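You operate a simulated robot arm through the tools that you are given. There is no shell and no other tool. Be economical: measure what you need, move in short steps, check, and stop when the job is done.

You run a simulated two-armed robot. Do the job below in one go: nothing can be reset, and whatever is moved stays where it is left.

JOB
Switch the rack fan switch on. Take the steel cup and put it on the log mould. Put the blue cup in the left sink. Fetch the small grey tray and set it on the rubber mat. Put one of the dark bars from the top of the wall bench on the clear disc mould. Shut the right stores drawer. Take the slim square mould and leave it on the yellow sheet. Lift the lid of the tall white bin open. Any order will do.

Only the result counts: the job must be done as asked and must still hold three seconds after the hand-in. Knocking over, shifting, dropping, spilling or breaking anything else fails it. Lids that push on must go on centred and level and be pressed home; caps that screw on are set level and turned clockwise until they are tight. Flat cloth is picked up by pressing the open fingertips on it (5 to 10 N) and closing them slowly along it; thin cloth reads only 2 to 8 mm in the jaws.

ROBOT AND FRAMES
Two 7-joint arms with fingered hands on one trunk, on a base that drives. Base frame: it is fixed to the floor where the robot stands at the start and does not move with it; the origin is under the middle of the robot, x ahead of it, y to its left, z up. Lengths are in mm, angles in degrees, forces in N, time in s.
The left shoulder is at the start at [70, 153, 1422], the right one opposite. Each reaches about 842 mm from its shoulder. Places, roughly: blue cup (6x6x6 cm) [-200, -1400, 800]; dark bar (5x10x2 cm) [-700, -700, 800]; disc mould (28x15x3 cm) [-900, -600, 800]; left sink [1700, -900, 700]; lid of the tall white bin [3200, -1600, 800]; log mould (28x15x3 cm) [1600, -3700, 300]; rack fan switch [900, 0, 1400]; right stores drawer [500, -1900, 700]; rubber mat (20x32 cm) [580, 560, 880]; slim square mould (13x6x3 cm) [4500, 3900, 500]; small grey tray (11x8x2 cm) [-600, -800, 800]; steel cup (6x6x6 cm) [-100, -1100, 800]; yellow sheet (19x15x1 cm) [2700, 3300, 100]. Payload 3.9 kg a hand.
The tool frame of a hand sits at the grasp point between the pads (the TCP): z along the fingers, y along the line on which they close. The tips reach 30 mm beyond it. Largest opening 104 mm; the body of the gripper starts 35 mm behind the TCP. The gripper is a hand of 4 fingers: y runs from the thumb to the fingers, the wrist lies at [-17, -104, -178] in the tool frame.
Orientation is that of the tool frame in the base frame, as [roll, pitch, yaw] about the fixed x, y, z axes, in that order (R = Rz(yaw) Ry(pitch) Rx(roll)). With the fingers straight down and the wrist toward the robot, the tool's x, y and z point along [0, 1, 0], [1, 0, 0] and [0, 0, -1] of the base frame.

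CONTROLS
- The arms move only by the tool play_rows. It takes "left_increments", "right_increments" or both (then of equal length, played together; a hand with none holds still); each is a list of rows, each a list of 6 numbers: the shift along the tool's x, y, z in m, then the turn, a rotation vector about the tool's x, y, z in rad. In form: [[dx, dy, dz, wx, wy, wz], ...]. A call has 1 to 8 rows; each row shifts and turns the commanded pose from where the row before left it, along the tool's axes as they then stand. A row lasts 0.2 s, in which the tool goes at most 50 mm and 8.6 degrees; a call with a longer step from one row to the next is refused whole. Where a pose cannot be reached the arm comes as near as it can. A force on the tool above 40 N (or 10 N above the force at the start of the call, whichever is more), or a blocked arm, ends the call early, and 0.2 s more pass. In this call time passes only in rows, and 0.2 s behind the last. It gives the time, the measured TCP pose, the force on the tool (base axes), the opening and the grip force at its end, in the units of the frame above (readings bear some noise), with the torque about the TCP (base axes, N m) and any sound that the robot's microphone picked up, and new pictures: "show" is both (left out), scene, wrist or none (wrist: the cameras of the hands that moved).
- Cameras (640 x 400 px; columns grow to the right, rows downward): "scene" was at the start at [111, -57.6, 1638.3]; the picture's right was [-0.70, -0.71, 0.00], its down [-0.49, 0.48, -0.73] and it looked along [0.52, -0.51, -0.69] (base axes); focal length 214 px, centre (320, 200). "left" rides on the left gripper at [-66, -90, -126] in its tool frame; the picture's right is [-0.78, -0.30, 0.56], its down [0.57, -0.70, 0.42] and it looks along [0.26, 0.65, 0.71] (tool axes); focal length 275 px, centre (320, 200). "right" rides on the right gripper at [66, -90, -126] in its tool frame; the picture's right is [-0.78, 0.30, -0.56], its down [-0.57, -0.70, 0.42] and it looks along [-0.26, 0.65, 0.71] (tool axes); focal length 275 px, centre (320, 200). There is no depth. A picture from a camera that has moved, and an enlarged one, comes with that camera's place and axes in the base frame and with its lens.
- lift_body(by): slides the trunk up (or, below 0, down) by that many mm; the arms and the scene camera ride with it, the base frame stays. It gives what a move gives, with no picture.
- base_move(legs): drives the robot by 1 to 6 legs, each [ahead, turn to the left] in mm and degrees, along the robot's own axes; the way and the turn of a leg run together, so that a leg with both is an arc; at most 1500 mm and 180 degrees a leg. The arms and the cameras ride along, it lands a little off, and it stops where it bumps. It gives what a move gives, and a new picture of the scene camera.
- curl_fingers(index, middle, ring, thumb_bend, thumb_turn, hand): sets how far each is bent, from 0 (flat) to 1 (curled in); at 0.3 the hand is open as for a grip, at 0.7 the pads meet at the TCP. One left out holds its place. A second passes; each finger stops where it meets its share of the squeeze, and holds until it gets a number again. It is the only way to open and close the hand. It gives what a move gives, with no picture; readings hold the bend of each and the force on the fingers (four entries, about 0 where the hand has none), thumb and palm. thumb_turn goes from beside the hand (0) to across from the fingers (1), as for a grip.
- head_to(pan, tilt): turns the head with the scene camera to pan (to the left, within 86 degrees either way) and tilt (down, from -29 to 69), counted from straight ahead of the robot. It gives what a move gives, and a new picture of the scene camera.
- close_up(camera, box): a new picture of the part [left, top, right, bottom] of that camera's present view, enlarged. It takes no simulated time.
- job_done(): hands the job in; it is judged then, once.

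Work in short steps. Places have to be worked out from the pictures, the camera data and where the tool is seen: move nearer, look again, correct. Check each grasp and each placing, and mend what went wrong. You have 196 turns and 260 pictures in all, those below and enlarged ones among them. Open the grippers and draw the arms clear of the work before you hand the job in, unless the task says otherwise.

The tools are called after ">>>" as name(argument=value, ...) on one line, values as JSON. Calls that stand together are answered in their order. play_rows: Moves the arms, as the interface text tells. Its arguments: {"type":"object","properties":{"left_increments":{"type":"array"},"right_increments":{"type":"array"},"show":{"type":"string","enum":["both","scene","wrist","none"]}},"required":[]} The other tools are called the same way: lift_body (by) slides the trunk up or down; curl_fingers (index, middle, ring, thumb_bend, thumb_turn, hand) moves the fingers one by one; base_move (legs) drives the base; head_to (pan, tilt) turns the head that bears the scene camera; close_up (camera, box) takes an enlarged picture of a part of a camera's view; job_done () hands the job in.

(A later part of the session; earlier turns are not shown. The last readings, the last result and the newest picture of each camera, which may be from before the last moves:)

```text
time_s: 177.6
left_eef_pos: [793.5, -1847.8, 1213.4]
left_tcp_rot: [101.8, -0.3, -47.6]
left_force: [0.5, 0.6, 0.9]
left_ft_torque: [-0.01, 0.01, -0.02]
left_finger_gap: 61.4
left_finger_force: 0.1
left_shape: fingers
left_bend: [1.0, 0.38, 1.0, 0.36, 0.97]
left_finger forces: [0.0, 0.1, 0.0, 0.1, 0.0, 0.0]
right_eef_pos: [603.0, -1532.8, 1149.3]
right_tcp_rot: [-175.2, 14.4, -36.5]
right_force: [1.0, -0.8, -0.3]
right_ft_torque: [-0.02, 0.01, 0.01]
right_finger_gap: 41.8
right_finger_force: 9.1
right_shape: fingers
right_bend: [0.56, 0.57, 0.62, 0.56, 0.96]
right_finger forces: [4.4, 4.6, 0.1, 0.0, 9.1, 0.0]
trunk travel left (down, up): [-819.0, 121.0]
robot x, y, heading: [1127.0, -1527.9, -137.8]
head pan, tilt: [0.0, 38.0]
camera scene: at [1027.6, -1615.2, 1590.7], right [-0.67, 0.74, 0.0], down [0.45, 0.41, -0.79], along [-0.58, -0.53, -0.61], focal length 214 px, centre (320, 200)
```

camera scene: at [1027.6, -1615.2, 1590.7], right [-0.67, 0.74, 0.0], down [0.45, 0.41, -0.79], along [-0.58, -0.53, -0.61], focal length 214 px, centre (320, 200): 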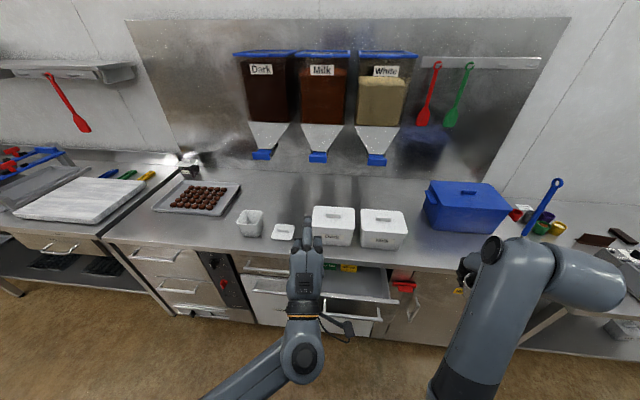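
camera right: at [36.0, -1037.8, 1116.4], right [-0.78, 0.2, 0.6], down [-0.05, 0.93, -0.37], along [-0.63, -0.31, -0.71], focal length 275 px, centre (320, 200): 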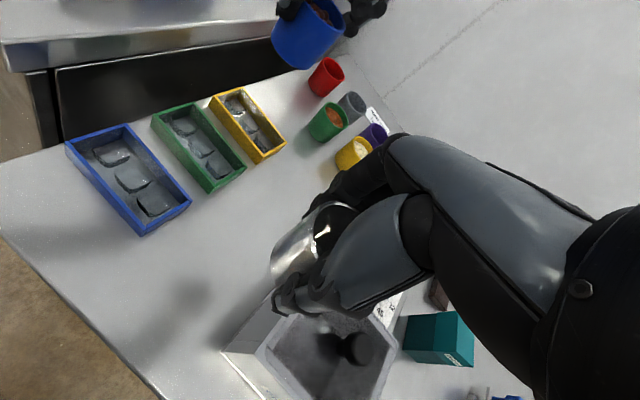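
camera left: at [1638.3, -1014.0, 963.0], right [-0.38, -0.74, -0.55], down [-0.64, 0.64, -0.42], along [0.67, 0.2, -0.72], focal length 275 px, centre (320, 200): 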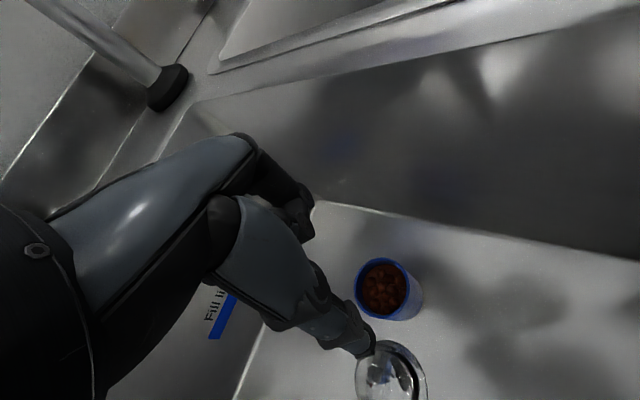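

Drawer fully visible now; enlarged for its exact place.

>>> close_up(camera="scene", box=[280, 240, 440, 350])

>>> curl_fingers(hand="left", index=1, middle=1, ring=1, thumb_bend=0.6)

```text
3.64 times, centred on (360, 295) of scene
camera zoom: at [1027.6, -1615.2, 1590.7], right [-0.67, 0.74, 0.0], down [0.45, 0.41, -0.79], along [-0.58, -0.53, -0.61], focal length 780 px, centre (174, -146)
```

zoom: 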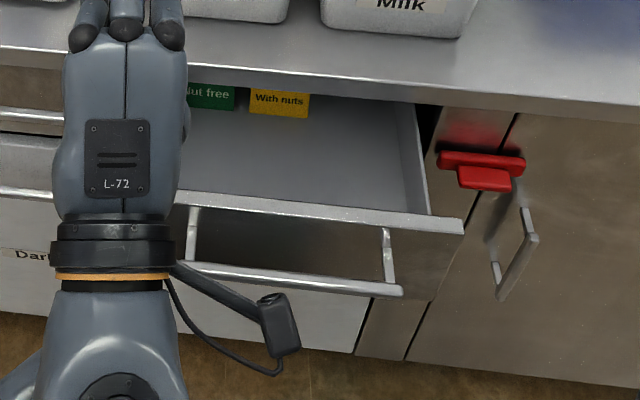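

```text
time_s: 178.6
left_eef_pos: [792.8, -1849.0, 1211.0]
left_tcp_rot: [101.8, -0.4, -47.6]
left_force: [0.2, 0.3, 0.6]
left_ft_torque: [0.01, 0.02, -0.02]
left_finger_gap: 49.5
left_finger_force: 0.0
left_shape: fingers
left_bend: [1.0, 1.0, 1.0, 0.6, 0.97]
left_finger forces: [0.1, 0.1, 0.0, 0.0, 0.0, 0.0]
right_eef_pos: [600.7, -1534.3, 1149.1]
right_tcp_rot: [-175.1, 14.3, -36.5]
right_force: [0.8, 0.5, -0.7]
right_ft_torque: [0.0, 0.0, 0.0]
right_finger_gap: 41.6
right_finger_force: 9.1
right_shape: fingers
right_bend: [0.56, 0.57, 0.62, 0.56, 0.96]
right_finger forces: [4.4, 4.7, 0.0, 0.0, 9.1, 0.0]
trunk travel left (down, up): [-819.0, 121.0]
robot x, y, heading: [1126.0, -1524.5, -137.8]
head pan, tilt: [0.0, 38.0]
```

Panel centre is about (637,-1806). I turn the base 20° right so the left hand lines up, then lower the trunk to drawer height.

>>> base_move(legs=[[0, -20]])

>>> lift_body(by=-440)

>>> head_to(pan=10, tilt=38)

```text
time_s: 180.1
left_eef_pos: [702.5, -1718.2, 1210.5]
left_tcp_rot: [101.9, -0.3, -67.4]
left_force: [0.1, -0.5, 0.8]
left_ft_torque: [-0.03, 0.01, 0.0]
left_finger_gap: 49.6
left_finger_force: 0.0
left_shape: fingers
left_bend: [1.0, 1.0, 1.0, 0.6, 0.97]
left_finger forces: [0.1, 0.0, 0.0, 0.0, 0.0, 0.0]
right_eef_pos: [630.4, -1358.2, 1149.5]
right_tcp_rot: [-175.1, 14.4, -56.3]
right_force: [-0.5, 0.4, -1.1]
right_ft_torque: [-0.03, 0.01, 0.02]
right_finger_gap: 41.7
right_finger_force: 8.7
right_shape: fingers
right_bend: [0.56, 0.57, 0.62, 0.56, 0.96]
right_finger forces: [4.4, 4.5, 0.1, 0.0, 8.8, 0.1]
trunk travel left (down, up): [-819.0, 121.0]
robot x, y, heading: [1120.9, -1527.8, -157.6]
head pan, tilt: [0.0, 38.0]
camera scene: at [1000.7, -1578.9, 1590.4], right [-0.38, 0.92, 0.0], down [0.57, 0.24, -0.79], along [-0.73, -0.3, -0.62], focal length 214 px, centre (320, 200)
```

scene: 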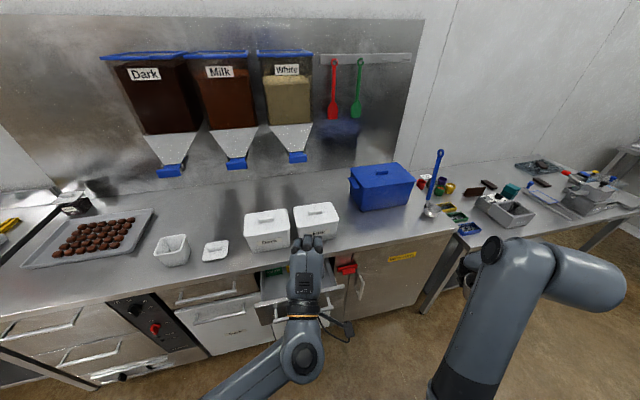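

```text
refused: -440 is not a number from -400 to 400
```

```text
time_s: 180.8
left_eef_pos: [702.6, -1719.2, 1209.3]
left_tcp_rot: [101.9, -0.4, -67.2]
left_force: [-0.3, 0.2, 0.2]
left_ft_torque: [0.0, 0.02, 0.02]
left_finger_gap: 49.5
left_finger_force: 0.0
left_shape: fingers
left_bend: [1.0, 1.0, 1.0, 0.6, 0.97]
left_finger forces: [0.0, 0.0, 0.0, 0.0, 0.1, 0.1]
right_eef_pos: [629.0, -1357.1, 1147.5]
right_tcp_rot: [-175.1, 14.4, -56.3]
right_force: [0.9, 0.3, -0.8]
right_ft_torque: [0.0, 0.01, 0.02]
right_finger_gap: 41.6
right_finger_force: 8.4
right_shape: fingers
right_bend: [0.56, 0.57, 0.62, 0.56, 0.96]
right_finger forces: [4.5, 4.5, 0.0, 0.0, 8.7, 0.1]
trunk travel left (down, up): [-819.0, 121.0]
robot x, y, heading: [1127.3, -1525.9, -157.7]
head pan, tilt: [10.0, 38.0]
camera scene: at [1007.2, -1590.6, 1590.4], right [-0.54, 0.84, 0.0], down [0.52, 0.33, -0.79], along [-0.66, -0.42, -0.62], focal length 214 px, centre (320, 200)
```

scene: 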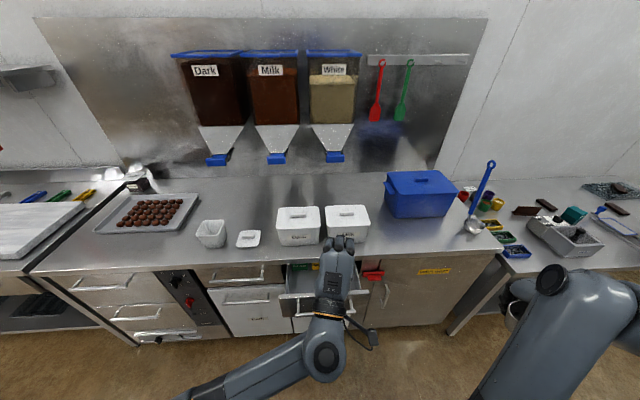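

Lower the trunk in one allowed step of 400.

>>> lift_body(by=-400)

>>> play_rows(left_increments=[[0, -0.03, 0, -0.1, 0, 0], [0, -0.03, 0, -0.1, 0, 0]])

```text
time_s: 184.7
left_eef_pos: [702.8, -1717.0, 810.8]
left_tcp_rot: [102.0, -0.4, -67.3]
left_force: [0.3, -0.5, -0.6]
left_ft_torque: [0.02, 0.01, -0.01]
left_finger_gap: 49.4
left_finger_force: 0.1
left_shape: fingers
left_bend: [1.0, 1.0, 1.0, 0.6, 0.97]
left_finger forces: [0.1, 0.0, 0.0, 0.0, 0.0, 0.0]
right_eef_pos: [628.9, -1357.0, 749.2]
right_tcp_rot: [-175.1, 14.4, -56.3]
right_force: [0.4, 0.3, -1.0]
right_ft_torque: [0.01, 0.02, 0.0]
right_finger_gap: 41.6
right_finger_force: 8.2
right_shape: fingers
right_bend: [0.56, 0.57, 0.62, 0.56, 0.96]
right_finger forces: [4.4, 4.4, 0.0, 0.0, 8.8, 0.0]
trunk travel left (down, up): [-419.0, 521.0]
robot x, y, heading: [1124.1, -1523.1, -157.7]
head pan, tilt: [10.0, 38.0]
```

```text
time_s: 185.3
left_eef_pos: [711.1, -1716.0, 751.5]
left_tcp_rot: [90.4, -0.3, -67.4]
left_force: [-0.1, 0.4, -0.4]
left_ft_torque: [0.03, 0.0, -0.02]
left_finger_gap: 49.6
left_finger_force: 0.0
left_shape: fingers
left_bend: [1.0, 1.0, 1.0, 0.6, 0.97]
left_finger forces: [0.0, 0.0, 0.0, 0.0, 0.1, 0.0]
right_eef_pos: [629.1, -1358.0, 749.0]
right_tcp_rot: [-175.1, 14.3, -56.3]
right_force: [-0.1, -0.2, -0.1]
right_ft_torque: [-0.02, 0.01, 0.02]
right_finger_gap: 41.8
right_finger_force: 8.8
right_shape: fingers
right_bend: [0.56, 0.57, 0.62, 0.56, 0.96]
right_finger forces: [4.4, 4.5, 0.0, 0.0, 8.8, 0.0]
trunk travel left (down, up): [-419.0, 521.0]
robot x, y, heading: [1121.4, -1523.2, -157.5]
head pan, tilt: [10.0, 38.0]
camera scene: at [1007.1, -1591.2, 1190.4], right [-0.54, 0.84, 0.0], down [0.52, 0.33, -0.79], along [-0.66, -0.42, -0.62], focal length 214 px, centre (320, 200)
camera left: at [801.4, -1607.5, 662.6], right [-0.81, 0.5, -0.3], down [-0.17, -0.69, -0.7], along [-0.56, -0.52, 0.65], focal length 275 px, centre (320, 200)
```

scene: 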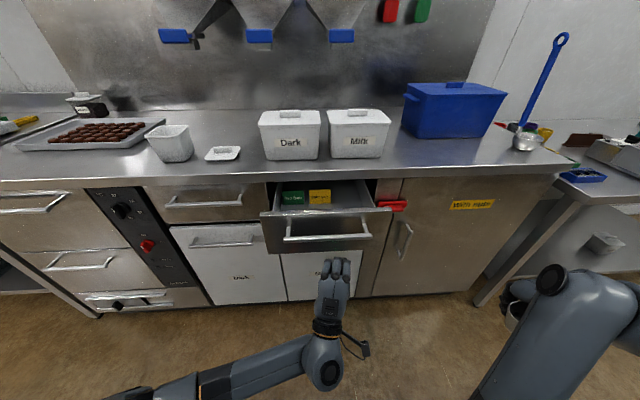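
left: 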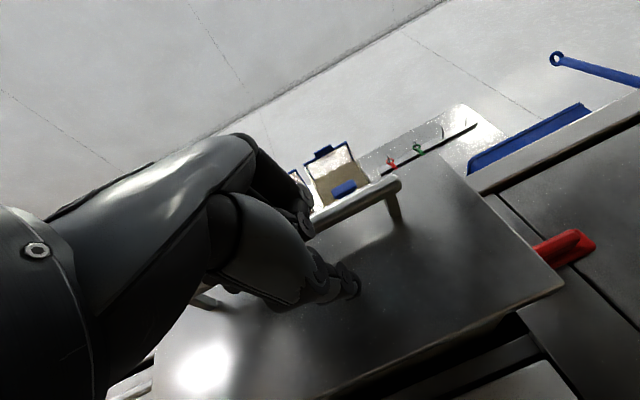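

The handle is at about (708,-1758,806), the hand just below it in front of the panel. I push along the drawer's axis.

>>> play_rows(left_increments=[[0.0095, 0.012, 0.0285, 0, 0, 0], [0.0095, 0, 0.0285, 0, 0, 0], [0.0095, 0, 0.0285, 0, 0, 0], [0.0095, 0, 0.0285, 0, 0, 0], [0.0095, 0, 0.0285, 0, 0, 0]])

```text
time_s: 186.5
left_eef_pos: [598.8, -1814.0, 761.2]
left_tcp_rot: [90.5, -0.4, -67.2]
left_force: [0.2, 0.4, -0.3]
left_ft_torque: [0.0, 0.0, -0.01]
left_finger_gap: 49.6
left_finger_force: 0.0
left_shape: fingers
left_bend: [1.0, 1.0, 1.0, 0.6, 0.97]
left_finger forces: [0.0, 0.0, 0.0, 0.1, 0.0, 0.0]
right_eef_pos: [628.7, -1357.3, 747.9]
right_tcp_rot: [-175.0, 14.4, -56.2]
right_force: [0.1, 0.0, -0.9]
right_ft_torque: [0.01, 0.01, 0.01]
right_finger_gap: 41.6
right_finger_force: 8.4
right_shape: fingers
right_bend: [0.56, 0.57, 0.62, 0.56, 0.96]
right_finger forces: [4.4, 4.6, 0.1, 0.0, 8.9, 0.1]
trunk travel left (down, up): [-419.0, 521.0]
robot x, y, heading: [1121.5, -1529.8, -157.5]
head pan, tilt: [10.0, 38.0]
camera scene: at [1006.9, -1591.5, 1190.3], right [-0.54, 0.84, 0.0], down [0.52, 0.33, -0.79], along [-0.66, -0.42, -0.62], focal length 214 px, centre (320, 200)
camera left: at [689.7, -1705.2, 673.5], right [-0.81, 0.5, -0.31], down [-0.16, -0.69, -0.7], along [-0.56, -0.52, 0.64], focal length 275 px, centre (320, 200)
```

scene: 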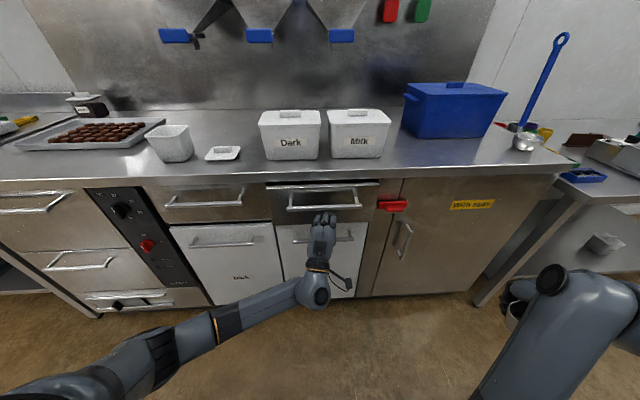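
left: 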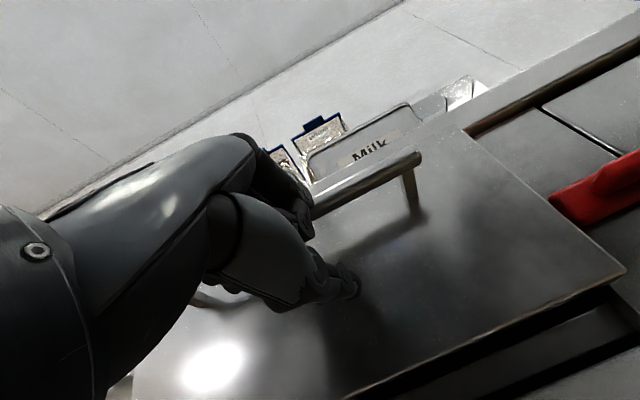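

The drawer has moved almost in; I keep pushing until it stops.

>>> play_rows(left_increments=[[0.0065, 0, 0.019, 0, 0, 0], [0.0065, 0, 0.019, 0, 0, 0], [0.005, 0, 0.0145, 0, 0, 0], [0.005, 0, 0.0145, 0, 0, 0]], show="none")

>>> close_up(camera="scene", box=[240, 160, 440, 270])

```text
time_s: 187.4
left_eef_pos: [556.7, -1848.3, 755.6]
left_tcp_rot: [90.7, -0.5, -67.7]
left_force: [10.4, 3.2, -4.2]
left_ft_torque: [0.14, -0.05, 0.02]
left_finger_gap: 49.5
left_finger_force: 7.2
left_shape: fingers
left_bend: [1.0, 1.0, 1.0, 0.6, 0.98]
left_finger forces: [0.0, 4.8, 0.1, 0.0, 9.8, 0.0]
right_eef_pos: [629.6, -1358.2, 748.2]
right_tcp_rot: [-175.1, 14.3, -56.1]
right_force: [-0.7, -0.4, -0.3]
right_ft_torque: [-0.01, -0.02, 0.02]
right_finger_gap: 41.7
right_finger_force: 8.6
right_shape: fingers
right_bend: [0.56, 0.57, 0.62, 0.56, 0.96]
right_finger forces: [4.4, 4.6, 0.1, 0.0, 8.9, 0.0]
trunk travel left (down, up): [-419.0, 521.0]
robot x, y, heading: [1126.9, -1527.6, -157.5]
head pan, tilt: [10.0, 38.0]
stopped in row 4 (left hand): the force on the tool passed its limit at 53 N (the readings are from after the stop); the commanded pose is now the measured one
```

```text
3.20 times, centred on (340, 215) of scene
camera zoom: at [1007.3, -1591.4, 1190.3], right [-0.54, 0.84, 0.0], down [0.52, 0.33, -0.79], along [-0.66, -0.42, -0.62], focal length 686 px, centre (256, 152)
```

zoom: 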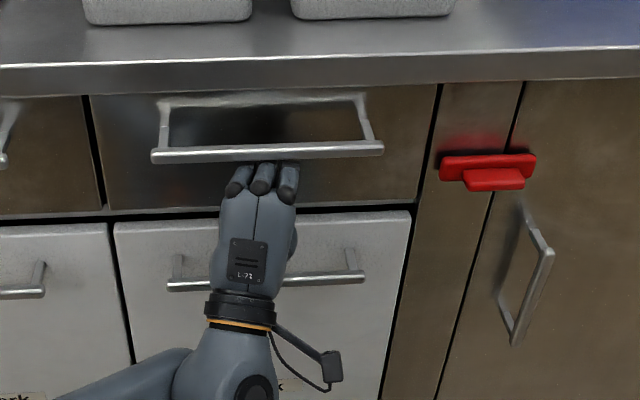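

Drawer is shut against its stop. I withdraw the hand, raise the trunk and head down the aisle to look for the log mould.

>>> play_rows(left_increments=[[-0.0095, 0, -0.0285, 0, 0, 0], [-0.0125, 0, -0.038, 0, 0, 0], [-0.0125, 0, -0.038, 0, 0, 0], [-0.0125, 0, -0.038, 0, 0, 0], [-0.0125, 0, -0.038, 0, 0, 0]], show="none")

>>> lift_body(by=330)

>>> base_move(legs=[[0, 108], [900, 0]])

>>> head_to(pan=0, tilt=20)

```text
time_s: 188.6
left_eef_pos: [702.1, -1725.4, 760.3]
left_tcp_rot: [90.6, -0.5, -67.6]
left_force: [-0.7, -0.4, 0.1]
left_ft_torque: [-0.03, 0.01, -0.01]
left_finger_gap: 49.6
left_finger_force: 0.0
left_shape: fingers
left_bend: [1.0, 1.0, 1.0, 0.6, 0.97]
left_finger forces: [0.0, 0.0, 0.0, 0.1, 0.0, 0.0]
right_eef_pos: [630.0, -1356.9, 750.4]
right_tcp_rot: [-175.1, 14.4, -56.2]
right_force: [0.7, 0.8, 0.2]
right_ft_torque: [0.02, 0.02, 0.01]
right_finger_gap: 41.6
right_finger_force: 8.7
right_shape: fingers
right_bend: [0.56, 0.57, 0.62, 0.56, 0.96]
right_finger forces: [4.3, 4.3, 0.0, 0.0, 8.8, 0.1]
trunk travel left (down, up): [-419.0, 521.0]
robot x, y, heading: [1123.0, -1524.7, -157.6]
head pan, tilt: [10.0, 38.0]
```

```text
time_s: 191.8
left_eef_pos: [702.3, -1725.0, 1090.9]
left_tcp_rot: [90.6, -0.5, -67.7]
left_force: [-0.7, -0.1, -0.8]
left_ft_torque: [-0.02, -0.01, 0.0]
left_finger_gap: 49.2
left_finger_force: 0.1
left_shape: fingers
left_bend: [1.0, 1.0, 1.0, 0.6, 0.97]
left_finger forces: [0.0, 0.1, 0.1, 0.1, 0.0, 0.0]
right_eef_pos: [629.3, -1357.4, 1078.0]
right_tcp_rot: [-175.1, 14.3, -56.2]
right_force: [-0.2, 0.3, -1.0]
right_ft_torque: [0.02, -0.02, -0.02]
right_finger_gap: 41.7
right_finger_force: 8.6
right_shape: fingers
right_bend: [0.56, 0.57, 0.62, 0.56, 0.96]
right_finger forces: [4.4, 4.4, 0.1, 0.0, 8.8, 0.2]
trunk travel left (down, up): [-749.0, 191.0]
robot x, y, heading: [1121.8, -1528.3, -157.4]
head pan, tilt: [10.0, 38.0]
```

```text
time_s: 201.1
left_eef_pos: [2034.4, -2556.1, 1090.4]
left_tcp_rot: [90.7, -0.5, 40.1]
left_force: [-0.2, 0.9, -0.3]
left_ft_torque: [-0.02, 0.02, -0.01]
left_finger_gap: 49.5
left_finger_force: 0.1
left_shape: fingers
left_bend: [1.0, 1.0, 1.0, 0.6, 0.97]
left_finger forces: [0.1, 0.0, 0.0, 0.0, 0.0, 0.0]
right_eef_pos: [1707.4, -2737.9, 1078.7]
right_tcp_rot: [-175.2, 14.3, 51.7]
right_force: [-0.4, 0.2, -1.0]
right_ft_torque: [0.01, 0.05, -0.02]
right_finger_gap: 41.7
right_finger_force: 8.4
right_shape: fingers
right_bend: [0.56, 0.58, 0.62, 0.56, 0.96]
right_finger forces: [4.0, 4.3, 0.1, 0.0, 8.3, 0.0]
trunk travel left (down, up): [-749.0, 191.0]
robot x, y, heading: [1715.7, -2211.6, -49.6]
head pan, tilt: [10.0, 38.0]
camera scene: at [1816.3, -2306.9, 1520.4], right [-0.64, -0.77, 0.0], down [-0.47, 0.39, -0.79], along [0.61, -0.5, -0.62], focal length 214 px, centre (320, 200)
```

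scene: 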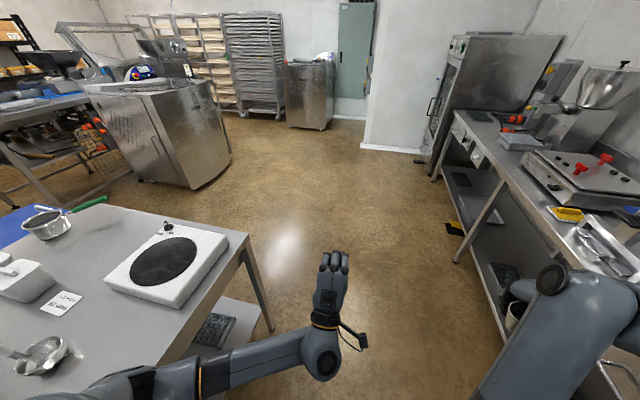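

```text
time_s: 201.9
left_eef_pos: [2035.3, -2555.8, 1088.8]
left_tcp_rot: [90.6, -0.5, 40.1]
left_force: [-0.1, -0.9, 0.2]
left_ft_torque: [0.01, 0.02, -0.01]
left_finger_gap: 49.5
left_finger_force: 0.1
left_shape: fingers
left_bend: [1.0, 1.0, 1.0, 0.6, 0.97]
left_finger forces: [0.1, 0.0, 0.1, 0.0, 0.1, 0.0]
right_eef_pos: [1707.3, -2737.7, 1078.2]
right_tcp_rot: [-175.1, 14.3, 51.6]
right_force: [0.1, -0.1, 0.1]
right_ft_torque: [0.01, -0.05, -0.01]
right_finger_gap: 41.2
right_finger_force: 8.2
right_shape: fingers
right_bend: [0.56, 0.58, 0.62, 0.56, 0.96]
right_finger forces: [3.9, 4.4, 0.1, 0.1, 8.3, 0.0]
trunk travel left (down, up): [-749.0, 191.0]
robot x, y, heading: [1714.8, -2217.2, -49.4]
head pan, tilt: [0.0, 20.0]
camera scene: at [1810.5, -2323.1, 1548.7], right [-0.76, -0.65, 0.0], down [-0.22, 0.26, -0.94], along [0.61, -0.72, -0.34], focal length 214 px, centre (320, 200)
```

scene: 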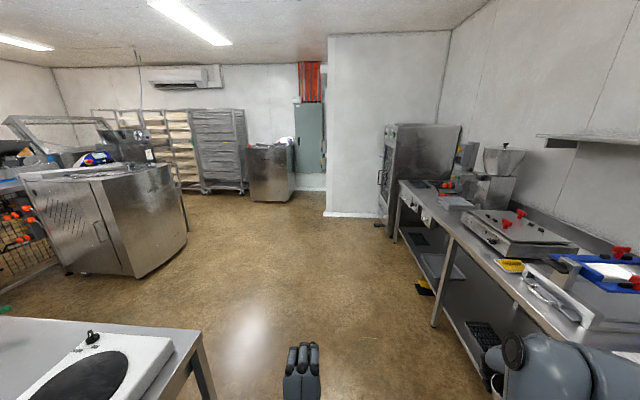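

A dark mould lies on the low shelf of the right-hand bench, about where the log mould should be. Closer look.

>>> head_to(pan=-30, tilt=40)

>>> close_up(camera="scene", box=[280, 100, 480, 300])

```text
time_s: 202.9
left_eef_pos: [2035.0, -2556.3, 1089.8]
left_tcp_rot: [90.7, -0.5, 40.2]
left_force: [0.0, 1.1, 0.7]
left_ft_torque: [0.0, 0.01, 0.0]
left_finger_gap: 49.6
left_finger_force: 0.0
left_shape: fingers
left_bend: [1.0, 1.0, 1.0, 0.6, 0.97]
left_finger forces: [0.0, 0.0, 0.0, 0.1, 0.0, 0.0]
right_eef_pos: [1707.0, -2738.0, 1078.5]
right_tcp_rot: [-175.1, 14.4, 51.5]
right_force: [0.1, 0.1, -0.6]
right_ft_torque: [0.01, -0.03, -0.01]
right_finger_gap: 41.3
right_finger_force: 8.1
right_shape: fingers
right_bend: [0.56, 0.58, 0.62, 0.56, 0.96]
right_finger forces: [3.9, 4.3, 0.0, 0.1, 8.4, 0.0]
trunk travel left (down, up): [-749.0, 191.0]
robot x, y, heading: [1715.4, -2212.8, -49.5]
head pan, tilt: [-30.0, 40.0]
camera scene: at [1765.5, -2335.8, 1517.4], right [-0.98, -0.18, 0.0], down [-0.12, 0.63, -0.77], along [0.14, -0.75, -0.64], focal length 214 px, centre (320, 200)
```

scene: 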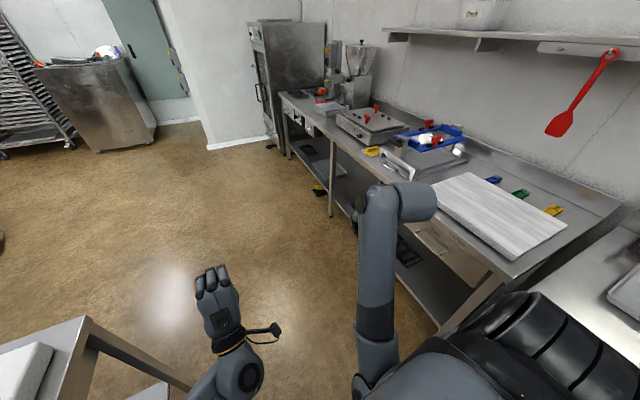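

```text
2.00 times, centred on (380, 200) of scene
camera zoom: at [1765.5, -2335.8, 1517.4], right [-0.98, -0.18, 0.0], down [-0.12, 0.63, -0.77], along [0.14, -0.75, -0.64], focal length 429 px, centre (200, 200)
```

zoom: 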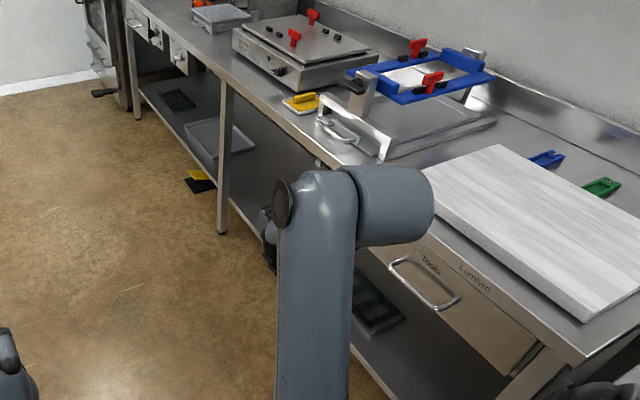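

The mould that matches (about (1650,-3720), shelf z≈290) is further along, hidden here by my arm. I drive there and face the bench.

>>> base_move(legs=[[1150, 0], [0, -90]])

>>> head_to(pan=0, tilt=45)

```text
time_s: 212.6
left_eef_pos: [2107.2, -3399.2, 1090.8]
left_tcp_rot: [90.6, -0.5, -51.1]
left_force: [0.3, -0.6, 0.0]
left_ft_torque: [0.0, -0.03, -0.02]
left_finger_gap: 49.5
left_finger_force: 0.0
left_shape: fingers
left_bend: [1.0, 1.0, 1.0, 0.6, 0.97]
left_finger forces: [0.1, 0.0, 0.1, 0.0, 0.0, 0.0]
right_eef_pos: [1933.4, -3068.7, 1079.0]
right_tcp_rot: [-175.1, 14.4, -39.6]
right_force: [-0.1, 0.4, 0.0]
right_ft_torque: [-0.04, 0.02, 0.0]
right_finger_gap: 40.8
right_finger_force: 8.3
right_shape: fingers
right_bend: [0.57, 0.58, 0.62, 0.56, 0.96]
right_finger forces: [3.9, 4.2, 0.1, 0.0, 8.0, 0.0]
trunk travel left (down, up): [-749.0, 191.0]
robot x, y, heading: [2453.4, -3089.0, -140.8]
head pan, tilt: [-30.0, 40.0]
camera scene: at [2334.9, -3132.3, 1517.4], right [-0.16, 0.99, 0.0], down [0.63, 0.1, -0.77], along [-0.76, -0.12, -0.64], focal length 214 px, centre (320, 200)
```

scene: 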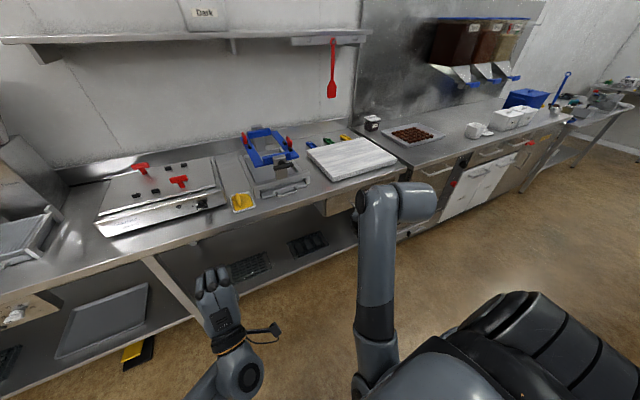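

```text
time_s: 213.5
left_eef_pos: [2107.5, -3399.8, 1089.5]
left_tcp_rot: [90.6, -0.5, -51.1]
left_force: [0.0, -0.2, 0.0]
left_ft_torque: [0.01, -0.01, -0.01]
left_finger_gap: 49.6
left_finger_force: 0.0
left_shape: fingers
left_bend: [1.0, 1.0, 1.0, 0.6, 0.97]
left_finger forces: [0.1, 0.0, 0.0, 0.0, 0.0, 0.0]
right_eef_pos: [1933.4, -3067.6, 1080.9]
right_tcp_rot: [-175.2, 14.3, -39.6]
right_force: [-0.3, 0.1, 0.0]
right_ft_torque: [-0.02, 0.03, -0.03]
right_finger_gap: 40.6
right_finger_force: 8.3
right_shape: fingers
right_bend: [0.57, 0.58, 0.62, 0.56, 0.96]
right_finger forces: [3.8, 4.2, 0.0, 0.1, 8.0, 0.0]
trunk travel left (down, up): [-749.0, 191.0]
robot x, y, heading: [2458.0, -3089.4, -140.9]
head pan, tilt: [0.0, 45.0]
camera scene: at [2355.7, -3170.0, 1510.2], right [-0.63, 0.78, 0.0], down [0.55, 0.45, -0.71], along [-0.55, -0.45, -0.71], focal length 214 px, centre (320, 200)
```

scene: 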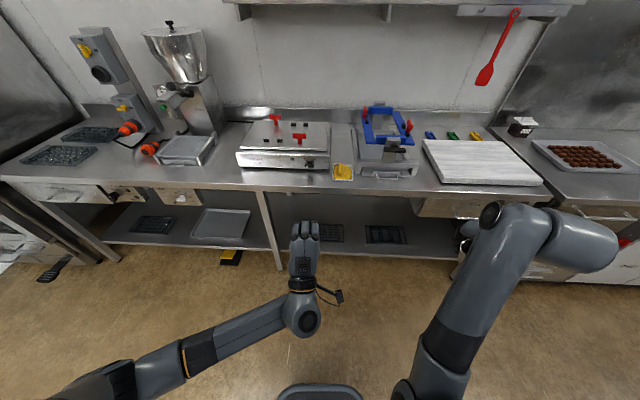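

Zoom on the shelf moulds to identify the log mould.

>>> close_up(camera="scene", box=[300, 200, 420, 260])

>>> close_up(camera="scene", box=[120, 190, 260, 260])

```text
5.33 times, centred on (360, 230) of scene
camera zoom: at [2355.7, -3170.0, 1510.2], right [-0.63, 0.78, 0.0], down [0.55, 0.45, -0.71], along [-0.55, -0.45, -0.71], focal length 1144 px, centre (107, 40)
```

zoom: 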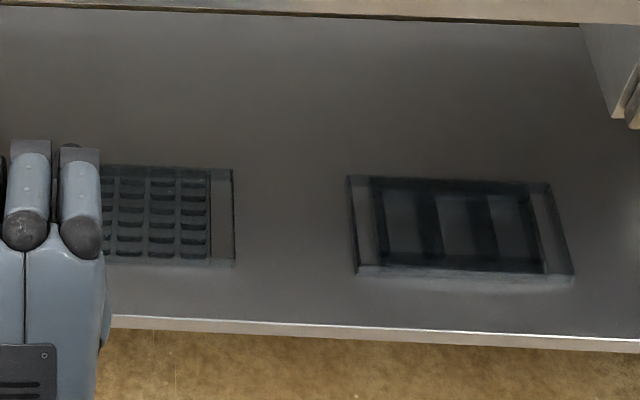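

```text
4.57 times, centred on (190, 225) of scene
camera zoom: at [2355.7, -3170.0, 1510.2], right [-0.63, 0.78, 0.0], down [0.55, 0.45, -0.71], along [-0.55, -0.45, -0.71], focal length 980 px, centre (914, 86)
```

zoom: 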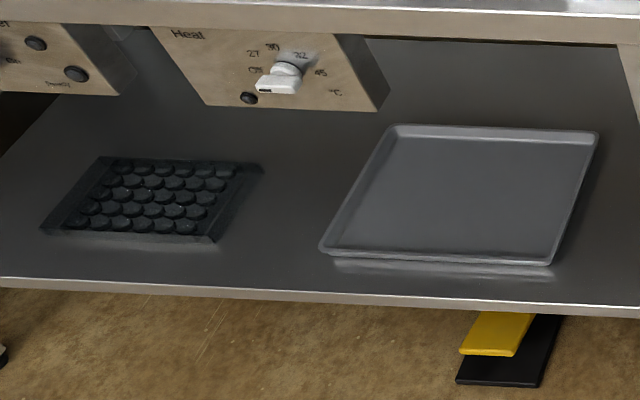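

The middle mould with small log cavities matches the place; centre about (1626,-3690). I tuck the left arm, drive closer, and lower the trunk so the right arm can reach under the bench.

>>> play_rows(left_increments=[[0.035, 0, -0.03, 0, 0, 0], [0.035, 0, -0.03, 0, 0, 0], [0.035, 0, -0.03, 0, 0, 0], [0.035, 0, -0.03, 0, 0, 0], [0.035, 0, -0.03, 0, 0, 0]], show="none")

>>> base_move(legs=[[400, 0]])

>>> lift_body(by=-400)

>>> lift_body(by=-250)

>>> head_to(pan=-5, tilt=30)

```text
time_s: 214.7
left_eef_pos: [2334.9, -3442.0, 1093.7]
left_tcp_rot: [90.5, -0.4, -51.2]
left_force: [0.8, 0.2, -0.3]
left_ft_torque: [0.0, 0.02, -0.04]
left_finger_gap: 49.6
left_finger_force: 0.1
left_shape: fingers
left_bend: [1.0, 1.0, 1.0, 0.6, 0.97]
left_finger forces: [0.0, 0.0, 0.1, 0.0, 0.0, 0.0]
right_eef_pos: [1933.4, -3067.7, 1080.2]
right_tcp_rot: [-175.3, 14.4, -39.6]
right_force: [-0.5, 0.4, -0.5]
right_ft_torque: [-0.04, 0.05, 0.05]
right_finger_gap: 40.9
right_finger_force: 7.8
right_shape: fingers
right_bend: [0.57, 0.58, 0.62, 0.56, 0.96]
right_finger forces: [3.8, 4.1, 0.1, 0.0, 7.8, 0.0]
trunk travel left (down, up): [-749.0, 191.0]
robot x, y, heading: [2455.7, -3084.5, -140.6]
head pan, tilt: [0.0, 45.0]
```

```text
time_s: 217.3
left_eef_pos: [2013.3, -3704.8, 1092.3]
left_tcp_rot: [90.6, -0.5, -50.8]
left_force: [-0.1, 0.0, 0.0]
left_ft_torque: [0.01, 0.06, -0.01]
left_finger_gap: 49.4
left_finger_force: 0.0
left_shape: fingers
left_bend: [1.0, 1.0, 1.0, 0.6, 0.97]
left_finger forces: [0.1, 0.0, 0.1, 0.0, 0.0, 0.0]
right_eef_pos: [1610.6, -3331.5, 1079.9]
right_tcp_rot: [-175.3, 14.4, -39.5]
right_force: [0.6, -0.6, -0.2]
right_ft_torque: [-0.01, 0.01, 0.01]
right_finger_gap: 40.8
right_finger_force: 8.2
right_shape: fingers
right_bend: [0.57, 0.58, 0.62, 0.56, 0.96]
right_finger forces: [3.7, 4.1, 0.0, 0.0, 7.9, 0.1]
trunk travel left (down, up): [-749.0, 191.0]
robot x, y, heading: [2133.3, -3352.0, -140.9]
head pan, tilt: [0.0, 45.0]
camera scene: at [2034.7, -3432.9, 1510.2], right [-0.63, 0.77, 0.0], down [0.55, 0.45, -0.71], along [-0.55, -0.45, -0.71], focal length 214 px, centre (320, 200)
```

scene: 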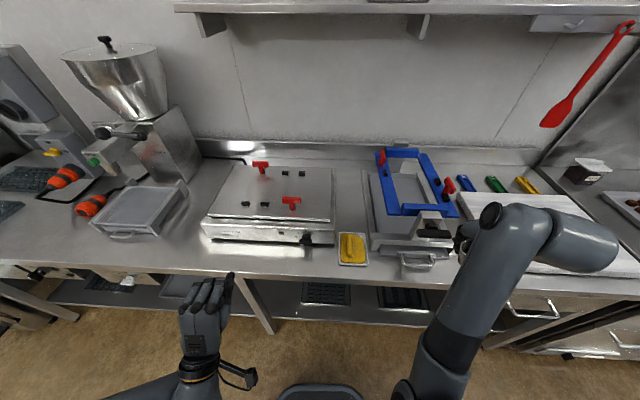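

```text
time_s: 219.1
left_eef_pos: [2012.9, -3705.5, 921.4]
left_tcp_rot: [90.6, -0.5, -50.9]
left_force: [0.9, -0.8, 0.2]
left_ft_torque: [-0.03, -0.02, 0.01]
left_finger_gap: 49.5
left_finger_force: 0.1
left_shape: fingers
left_bend: [1.0, 1.0, 1.0, 0.6, 0.97]
left_finger forces: [0.0, 0.2, 0.0, 0.0, 0.0, 0.1]
right_eef_pos: [1609.1, -3335.7, 916.0]
right_tcp_rot: [-177.1, 15.1, -39.9]
right_force: [6.0, -0.3, 13.8]
right_ft_torque: [-0.23, -0.09, 0.11]
right_finger_gap: 38.8
right_finger_force: 14.6
right_shape: fingers
right_bend: [0.59, 0.58, 0.62, 0.55, 0.96]
right_finger forces: [15.6, 3.9, 0.1, 0.0, 10.7, 0.1]
trunk travel left (down, up): [-578.0, 362.0]
robot x, y, heading: [2132.4, -3351.9, -140.6]
head pan, tilt: [0.0, 45.0]
stopped: the force on the tool passed its limit at 64 N (the readings are from after the stop); the commanded pose is now the measured one
```

```text
time_s: 219.6
left_eef_pos: [2012.5, -3704.7, 915.6]
left_tcp_rot: [90.5, -0.4, -50.9]
left_force: [0.4, -0.7, 0.1]
left_ft_torque: [-0.01, 0.0, 0.03]
left_finger_gap: 49.5
left_finger_force: 0.1
left_shape: fingers
left_bend: [1.0, 1.0, 1.0, 0.6, 0.97]
left_finger forces: [0.0, 0.0, 0.1, 0.0, 0.0, 0.0]
right_eef_pos: [1607.9, -3335.2, 915.8]
right_tcp_rot: [-178.2, 15.8, -40.4]
right_force: [6.4, -1.1, 16.9]
right_ft_torque: [-0.39, -0.08, 0.13]
right_finger_gap: 38.6
right_finger_force: 17.7
right_shape: fingers
right_bend: [0.59, 0.59, 0.62, 0.55, 0.96]
right_finger forces: [20.5, 3.5, 0.0, 0.0, 10.9, 0.0]
trunk travel left (down, up): [-572.0, 368.0]
robot x, y, heading: [2131.4, -3348.5, -140.3]
head pan, tilt: [0.0, 45.0]
stopped: the force on the tool passed its limit at 51 N (the readings are from after the stop); the commanded pose is now the measured one
```

```text
time_s: 220.4
left_eef_pos: [2013.9, -3705.2, 916.8]
left_tcp_rot: [90.5, -0.4, -50.9]
left_force: [-0.3, 0.7, 0.1]
left_ft_torque: [0.0, 0.0, -0.01]
left_finger_gap: 49.5
left_finger_force: 0.1
left_shape: fingers
left_bend: [1.0, 1.0, 1.0, 0.6, 0.97]
left_finger forces: [0.1, 0.1, 0.1, 0.0, 0.0, 0.0]
right_eef_pos: [1608.6, -3335.1, 916.0]
right_tcp_rot: [-178.2, 15.9, -40.2]
right_force: [-1.1, -0.2, 24.5]
right_ft_torque: [-0.48, 0.3, -0.02]
right_finger_gap: 38.8
right_finger_force: 19.8
right_shape: fingers
right_bend: [0.59, 0.59, 0.62, 0.55, 0.96]
right_finger forces: [27.1, 4.2, 0.0, 0.0, 9.0, 0.1]
trunk travel left (down, up): [-572.0, 368.0]
robot x, y, heading: [2136.8, -3352.6, -140.8]
head pan, tilt: [-5.0, 30.0]
camera scene: at [2025.5, -3432.9, 1355.9], right [-0.56, 0.83, 0.0], down [0.41, 0.28, -0.87], along [-0.72, -0.49, -0.5], focal length 214 px, centre (320, 200)
```

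scene: 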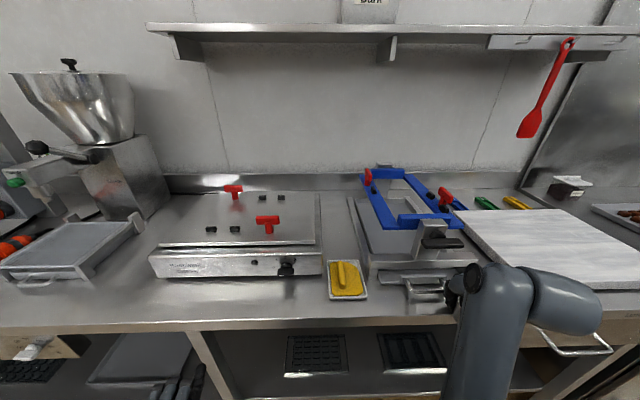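

The right hand pressed onto the bench edge/device while lowering. I raise at once and look at what it touched.

>>> lift_body(by=120)

>>> close_up(camera="scene", box=[320, 150, 560, 320])

>>> close_up(camera="right", box=[0, 0, 640, 400])

```text
time_s: 221.9
left_eef_pos: [2011.8, -3704.8, 1035.0]
left_tcp_rot: [90.6, -0.5, -51.1]
left_force: [0.1, -0.3, 0.0]
left_ft_torque: [0.01, -0.02, 0.02]
left_finger_gap: 49.7
left_finger_force: 0.1
left_shape: fingers
left_bend: [1.0, 1.0, 1.0, 0.6, 0.97]
left_finger forces: [0.0, 0.0, 0.0, 0.1, 0.0, 0.0]
right_eef_pos: [1606.0, -3334.5, 1033.8]
right_tcp_rot: [-177.7, 15.7, -40.2]
right_force: [0.4, -0.1, -0.2]
right_ft_torque: [-0.01, -0.01, 0.0]
right_finger_gap: 39.0
right_finger_force: 8.2
right_shape: fingers
right_bend: [0.58, 0.58, 0.62, 0.55, 0.96]
right_finger forces: [3.5, 4.9, 0.0, 0.1, 7.9, 0.0]
trunk travel left (down, up): [-692.0, 248.0]
robot x, y, heading: [2130.7, -3351.5, -140.9]
head pan, tilt: [-5.0, 30.0]
```

```text
2.35 times, centred on (440, 235) of scene
camera zoom: at [2022.1, -3432.9, 1475.5], right [-0.56, 0.83, 0.0], down [0.41, 0.28, -0.87], along [-0.72, -0.49, -0.5], focal length 505 px, centre (38, 118)
```

zoom: 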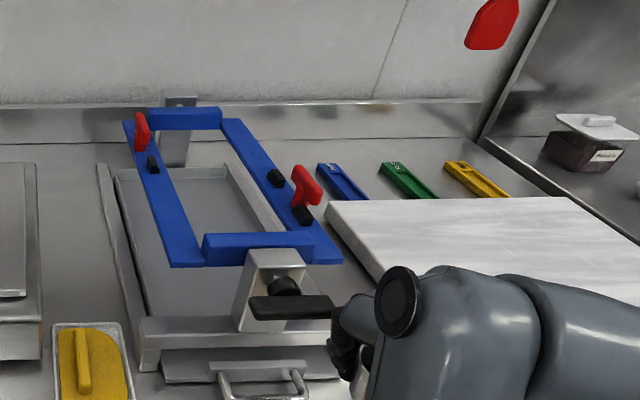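

```text
1.00 times, centred on (320, 200) of right (not enlarged: the box is as wide or as high as the picture)
camera zoom: at [1736.6, -3333.8, 1141.0], right [-0.66, 0.15, 0.73], down [-0.04, 0.97, -0.23], along [-0.75, -0.18, -0.64], focal length 275 px, centre (320, 200)
```

zoom: 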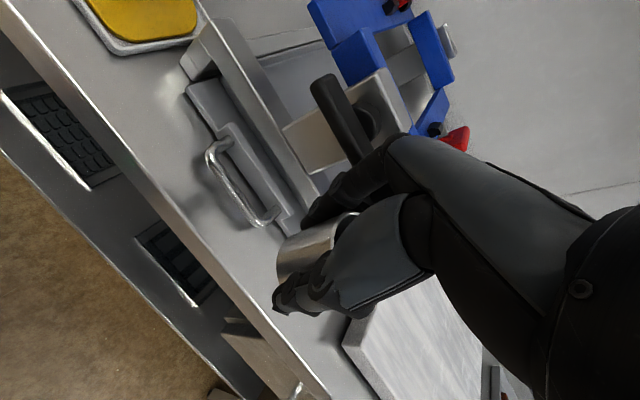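

Nothing appears displaced and the cup is still held. I back out 300 mm first, then lower the trunk in free space.

>>> base_move(legs=[[-300, 0]])

>>> lift_body(by=-400)

>>> lift_body(by=-180)

>>> head_to(pan=-5, tilt=25)

```text
time_s: 223.9
left_eef_pos: [2241.0, -3516.1, 1035.5]
left_tcp_rot: [90.6, -0.5, -51.4]
left_force: [-1.0, 0.0, 0.1]
left_ft_torque: [-0.02, -0.03, 0.0]
left_finger_gap: 49.4
left_finger_force: 0.1
left_shape: fingers
left_bend: [1.0, 1.0, 1.0, 0.6, 0.97]
left_finger forces: [0.0, 0.1, 0.1, 0.0, 0.1, 0.1]
right_eef_pos: [1838.5, -3143.2, 1033.8]
right_tcp_rot: [-177.8, 15.7, -40.6]
right_force: [-0.3, 1.2, -0.5]
right_ft_torque: [-0.01, -0.01, 0.0]
right_finger_gap: 39.3
right_finger_force: 7.8
right_shape: fingers
right_bend: [0.58, 0.58, 0.62, 0.55, 0.96]
right_finger forces: [3.5, 4.9, 0.1, 0.0, 7.9, 0.0]
trunk travel left (down, up): [-692.0, 248.0]
robot x, y, heading: [2365.0, -3164.0, -141.3]
head pan, tilt: [-5.0, 30.0]
camera scene: at [2253.4, -3243.6, 1475.5], right [-0.56, 0.83, 0.0], down [0.42, 0.28, -0.87], along [-0.72, -0.48, -0.5], focal length 214 px, centre (320, 200)
```

scene: 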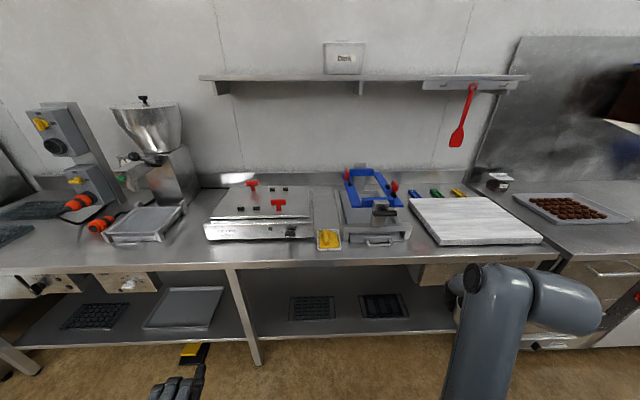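

```text
time_s: 227.7
left_eef_pos: [2240.6, -3513.7, 636.1]
left_tcp_rot: [90.6, -0.5, -51.3]
left_force: [-0.7, -0.5, 0.0]
left_ft_torque: [0.0, 0.06, -0.02]
left_finger_gap: 49.7
left_finger_force: 0.0
left_shape: fingers
left_bend: [1.0, 1.0, 1.0, 0.6, 0.97]
left_finger forces: [0.0, 0.1, 0.0, 0.0, 0.0, 0.0]
right_eef_pos: [1838.7, -3142.6, 634.4]
right_tcp_rot: [-177.8, 15.7, -40.6]
right_force: [-0.2, -0.5, -1.4]
right_ft_torque: [0.02, 0.01, 0.04]
right_finger_gap: 39.0
right_finger_force: 8.1
right_shape: fingers
right_bend: [0.58, 0.58, 0.62, 0.55, 0.96]
right_finger forces: [3.5, 4.8, 0.0, 0.1, 7.9, 0.1]
trunk travel left (down, up): [-292.0, 648.0]
robot x, y, heading: [2366.7, -3159.5, -141.4]
head pan, tilt: [-5.0, 30.0]
```

```text
time_s: 229.7
left_eef_pos: [2242.1, -3514.6, 456.0]
left_tcp_rot: [90.6, -0.5, -51.4]
left_force: [0.2, 0.0, -0.6]
left_ft_torque: [0.0, 0.02, 0.01]
left_finger_gap: 49.3
left_finger_force: 0.1
left_shape: fingers
left_bend: [1.0, 1.0, 1.0, 0.6, 0.97]
left_finger forces: [0.0, 0.1, 0.0, 0.0, 0.0, 0.0]
right_eef_pos: [1837.9, -3142.6, 454.0]
right_tcp_rot: [-177.9, 15.7, -40.7]
right_force: [0.3, -0.6, -0.8]
right_ft_torque: [-0.03, -0.02, 0.0]
right_finger_gap: 38.9
right_finger_force: 8.0
right_shape: fingers
right_bend: [0.58, 0.58, 0.62, 0.55, 0.96]
right_finger forces: [3.5, 4.8, 0.0, 0.0, 7.9, 0.0]
trunk travel left (down, up): [-112.0, 828.0]
robot x, y, heading: [2361.8, -3157.6, -141.3]
head pan, tilt: [-5.0, 30.0]
```

```text
time_s: 230.4
left_eef_pos: [2239.7, -3515.4, 455.2]
left_tcp_rot: [90.6, -0.5, -51.4]
left_force: [-0.6, 0.1, 0.1]
left_ft_torque: [0.01, 0.01, 0.01]
left_finger_gap: 49.5
left_finger_force: 0.1
left_shape: fingers
left_bend: [1.0, 1.0, 1.0, 0.6, 0.97]
left_finger forces: [0.0, 0.1, 0.0, 0.0, 0.0, 0.0]
right_eef_pos: [1838.4, -3142.1, 455.3]
right_tcp_rot: [-177.8, 15.8, -40.7]
right_force: [-0.2, -0.2, -0.9]
right_ft_torque: [0.0, -0.03, 0.03]
right_finger_gap: 38.9
right_finger_force: 7.5
right_shape: fingers
right_bend: [0.58, 0.58, 0.62, 0.55, 0.96]
right_finger forces: [3.6, 4.8, 0.0, 0.0, 7.9, 0.0]
trunk travel left (down, up): [-112.0, 828.0]
robot x, y, heading: [2362.0, -3164.4, -141.2]
head pan, tilt: [-5.0, 25.0]
camera scene: at [2252.3, -3244.3, 903.5], right [-0.56, 0.83, 0.0], down [0.35, 0.24, -0.91], along [-0.75, -0.5, -0.42], focal length 214 px, centre (320, 200)
```

scene: 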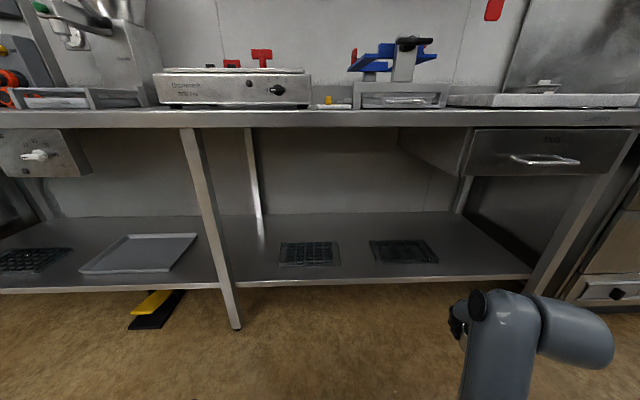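

Clear view: log mould centre ≈ (1644,-3713), top z≈283, open space above it. I drive 250 mm forward and level the right hand.

>>> base_move(legs=[[250, 0]])

>>> play_rows(right_increments=[[0.01, 0, 0, -0.019, 0.138, 0], [0.01, 0, 0, -0.019, 0.138, 0]])

```text
time_s: 232.2
left_eef_pos: [2045.0, -3671.7, 456.7]
left_tcp_rot: [90.6, -0.5, -51.7]
left_force: [0.0, -0.1, 0.7]
left_ft_torque: [0.01, 0.01, -0.04]
left_finger_gap: 49.7
left_finger_force: 0.0
left_shape: fingers
left_bend: [1.0, 1.0, 1.0, 0.6, 0.97]
left_finger forces: [0.0, 0.0, 0.0, 0.1, 0.0, 0.0]
right_eef_pos: [1643.1, -3298.3, 454.7]
right_tcp_rot: [-177.9, 15.7, -40.8]
right_force: [0.3, 0.3, -0.3]
right_ft_torque: [-0.01, 0.01, 0.0]
right_finger_gap: 38.9
right_finger_force: 8.0
right_shape: fingers
right_bend: [0.58, 0.58, 0.62, 0.55, 0.96]
right_finger forces: [3.5, 4.8, 0.0, 0.0, 7.9, 0.0]
trunk travel left (down, up): [-112.0, 828.0]
robot x, y, heading: [2171.7, -3318.1, -141.2]
head pan, tilt: [-5.0, 25.0]
camera scene: at [2057.0, -3400.5, 903.5], right [-0.55, 0.83, 0.0], down [0.35, 0.23, -0.91], along [-0.75, -0.5, -0.42], focal length 214 px, centre (320, 200)
```

scene: 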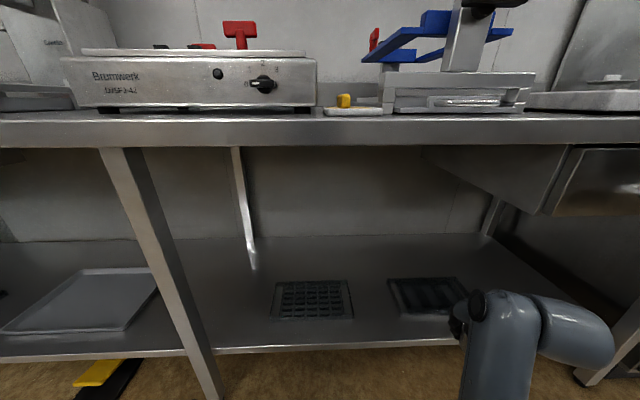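

```text
time_s: 232.7
left_eef_pos: [2044.5, -3671.4, 455.8]
left_tcp_rot: [90.6, -0.5, -51.5]
left_force: [0.5, 0.5, 0.6]
left_ft_torque: [0.0, -0.01, -0.01]
left_finger_gap: 49.4
left_finger_force: 0.1
left_shape: fingers
left_bend: [1.0, 1.0, 1.0, 0.6, 0.97]
left_finger forces: [0.0, 0.0, 0.0, 0.0, 0.0, 0.1]
right_eef_pos: [1630.3, -3260.2, 470.1]
right_tcp_rot: [-177.0, 16.2, -43.5]
right_force: [0.4, 0.1, -1.1]
right_ft_torque: [0.02, 0.0, -0.01]
right_finger_gap: 39.1
right_finger_force: 8.0
right_shape: fingers
right_bend: [0.58, 0.58, 0.62, 0.55, 0.96]
right_finger forces: [3.4, 4.8, 0.0, 0.0, 7.9, 0.0]
right hand out of reach, approached as far as the arm can: row 2
trunk travel left (down, up): [-112.0, 828.0]
robot x, y, heading: [2171.0, -3322.5, -141.6]
head pan, tilt: [-5.0, 25.0]
stopped in row 2 (right hand): the arm was blocked; the commanded pose is now the measured one
camera scene: at [2057.0, -3400.5, 903.5], right [-0.55, 0.83, 0.0], down [0.35, 0.23, -0.91], along [-0.75, -0.5, -0.42], focal length 214 px, centre (320, 200)
camera right: at [1759.2, -3269.3, 577.7], right [-0.65, 0.17, 0.74], down [0.02, 0.98, -0.21], along [-0.76, -0.12, -0.64], focal length 275 px, centre (320, 200)
```

scene: 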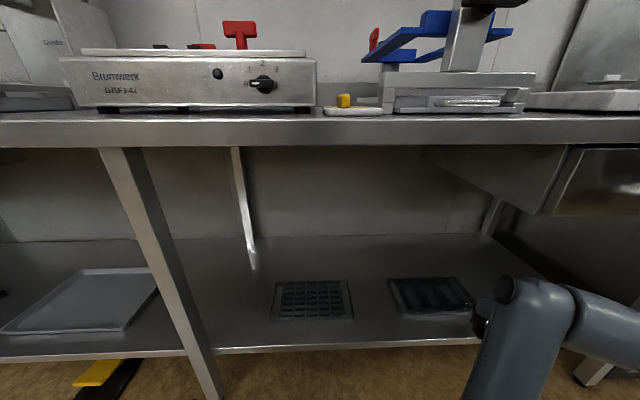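
right: 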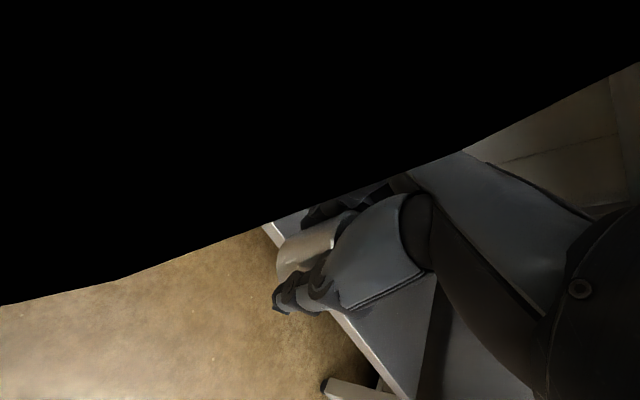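

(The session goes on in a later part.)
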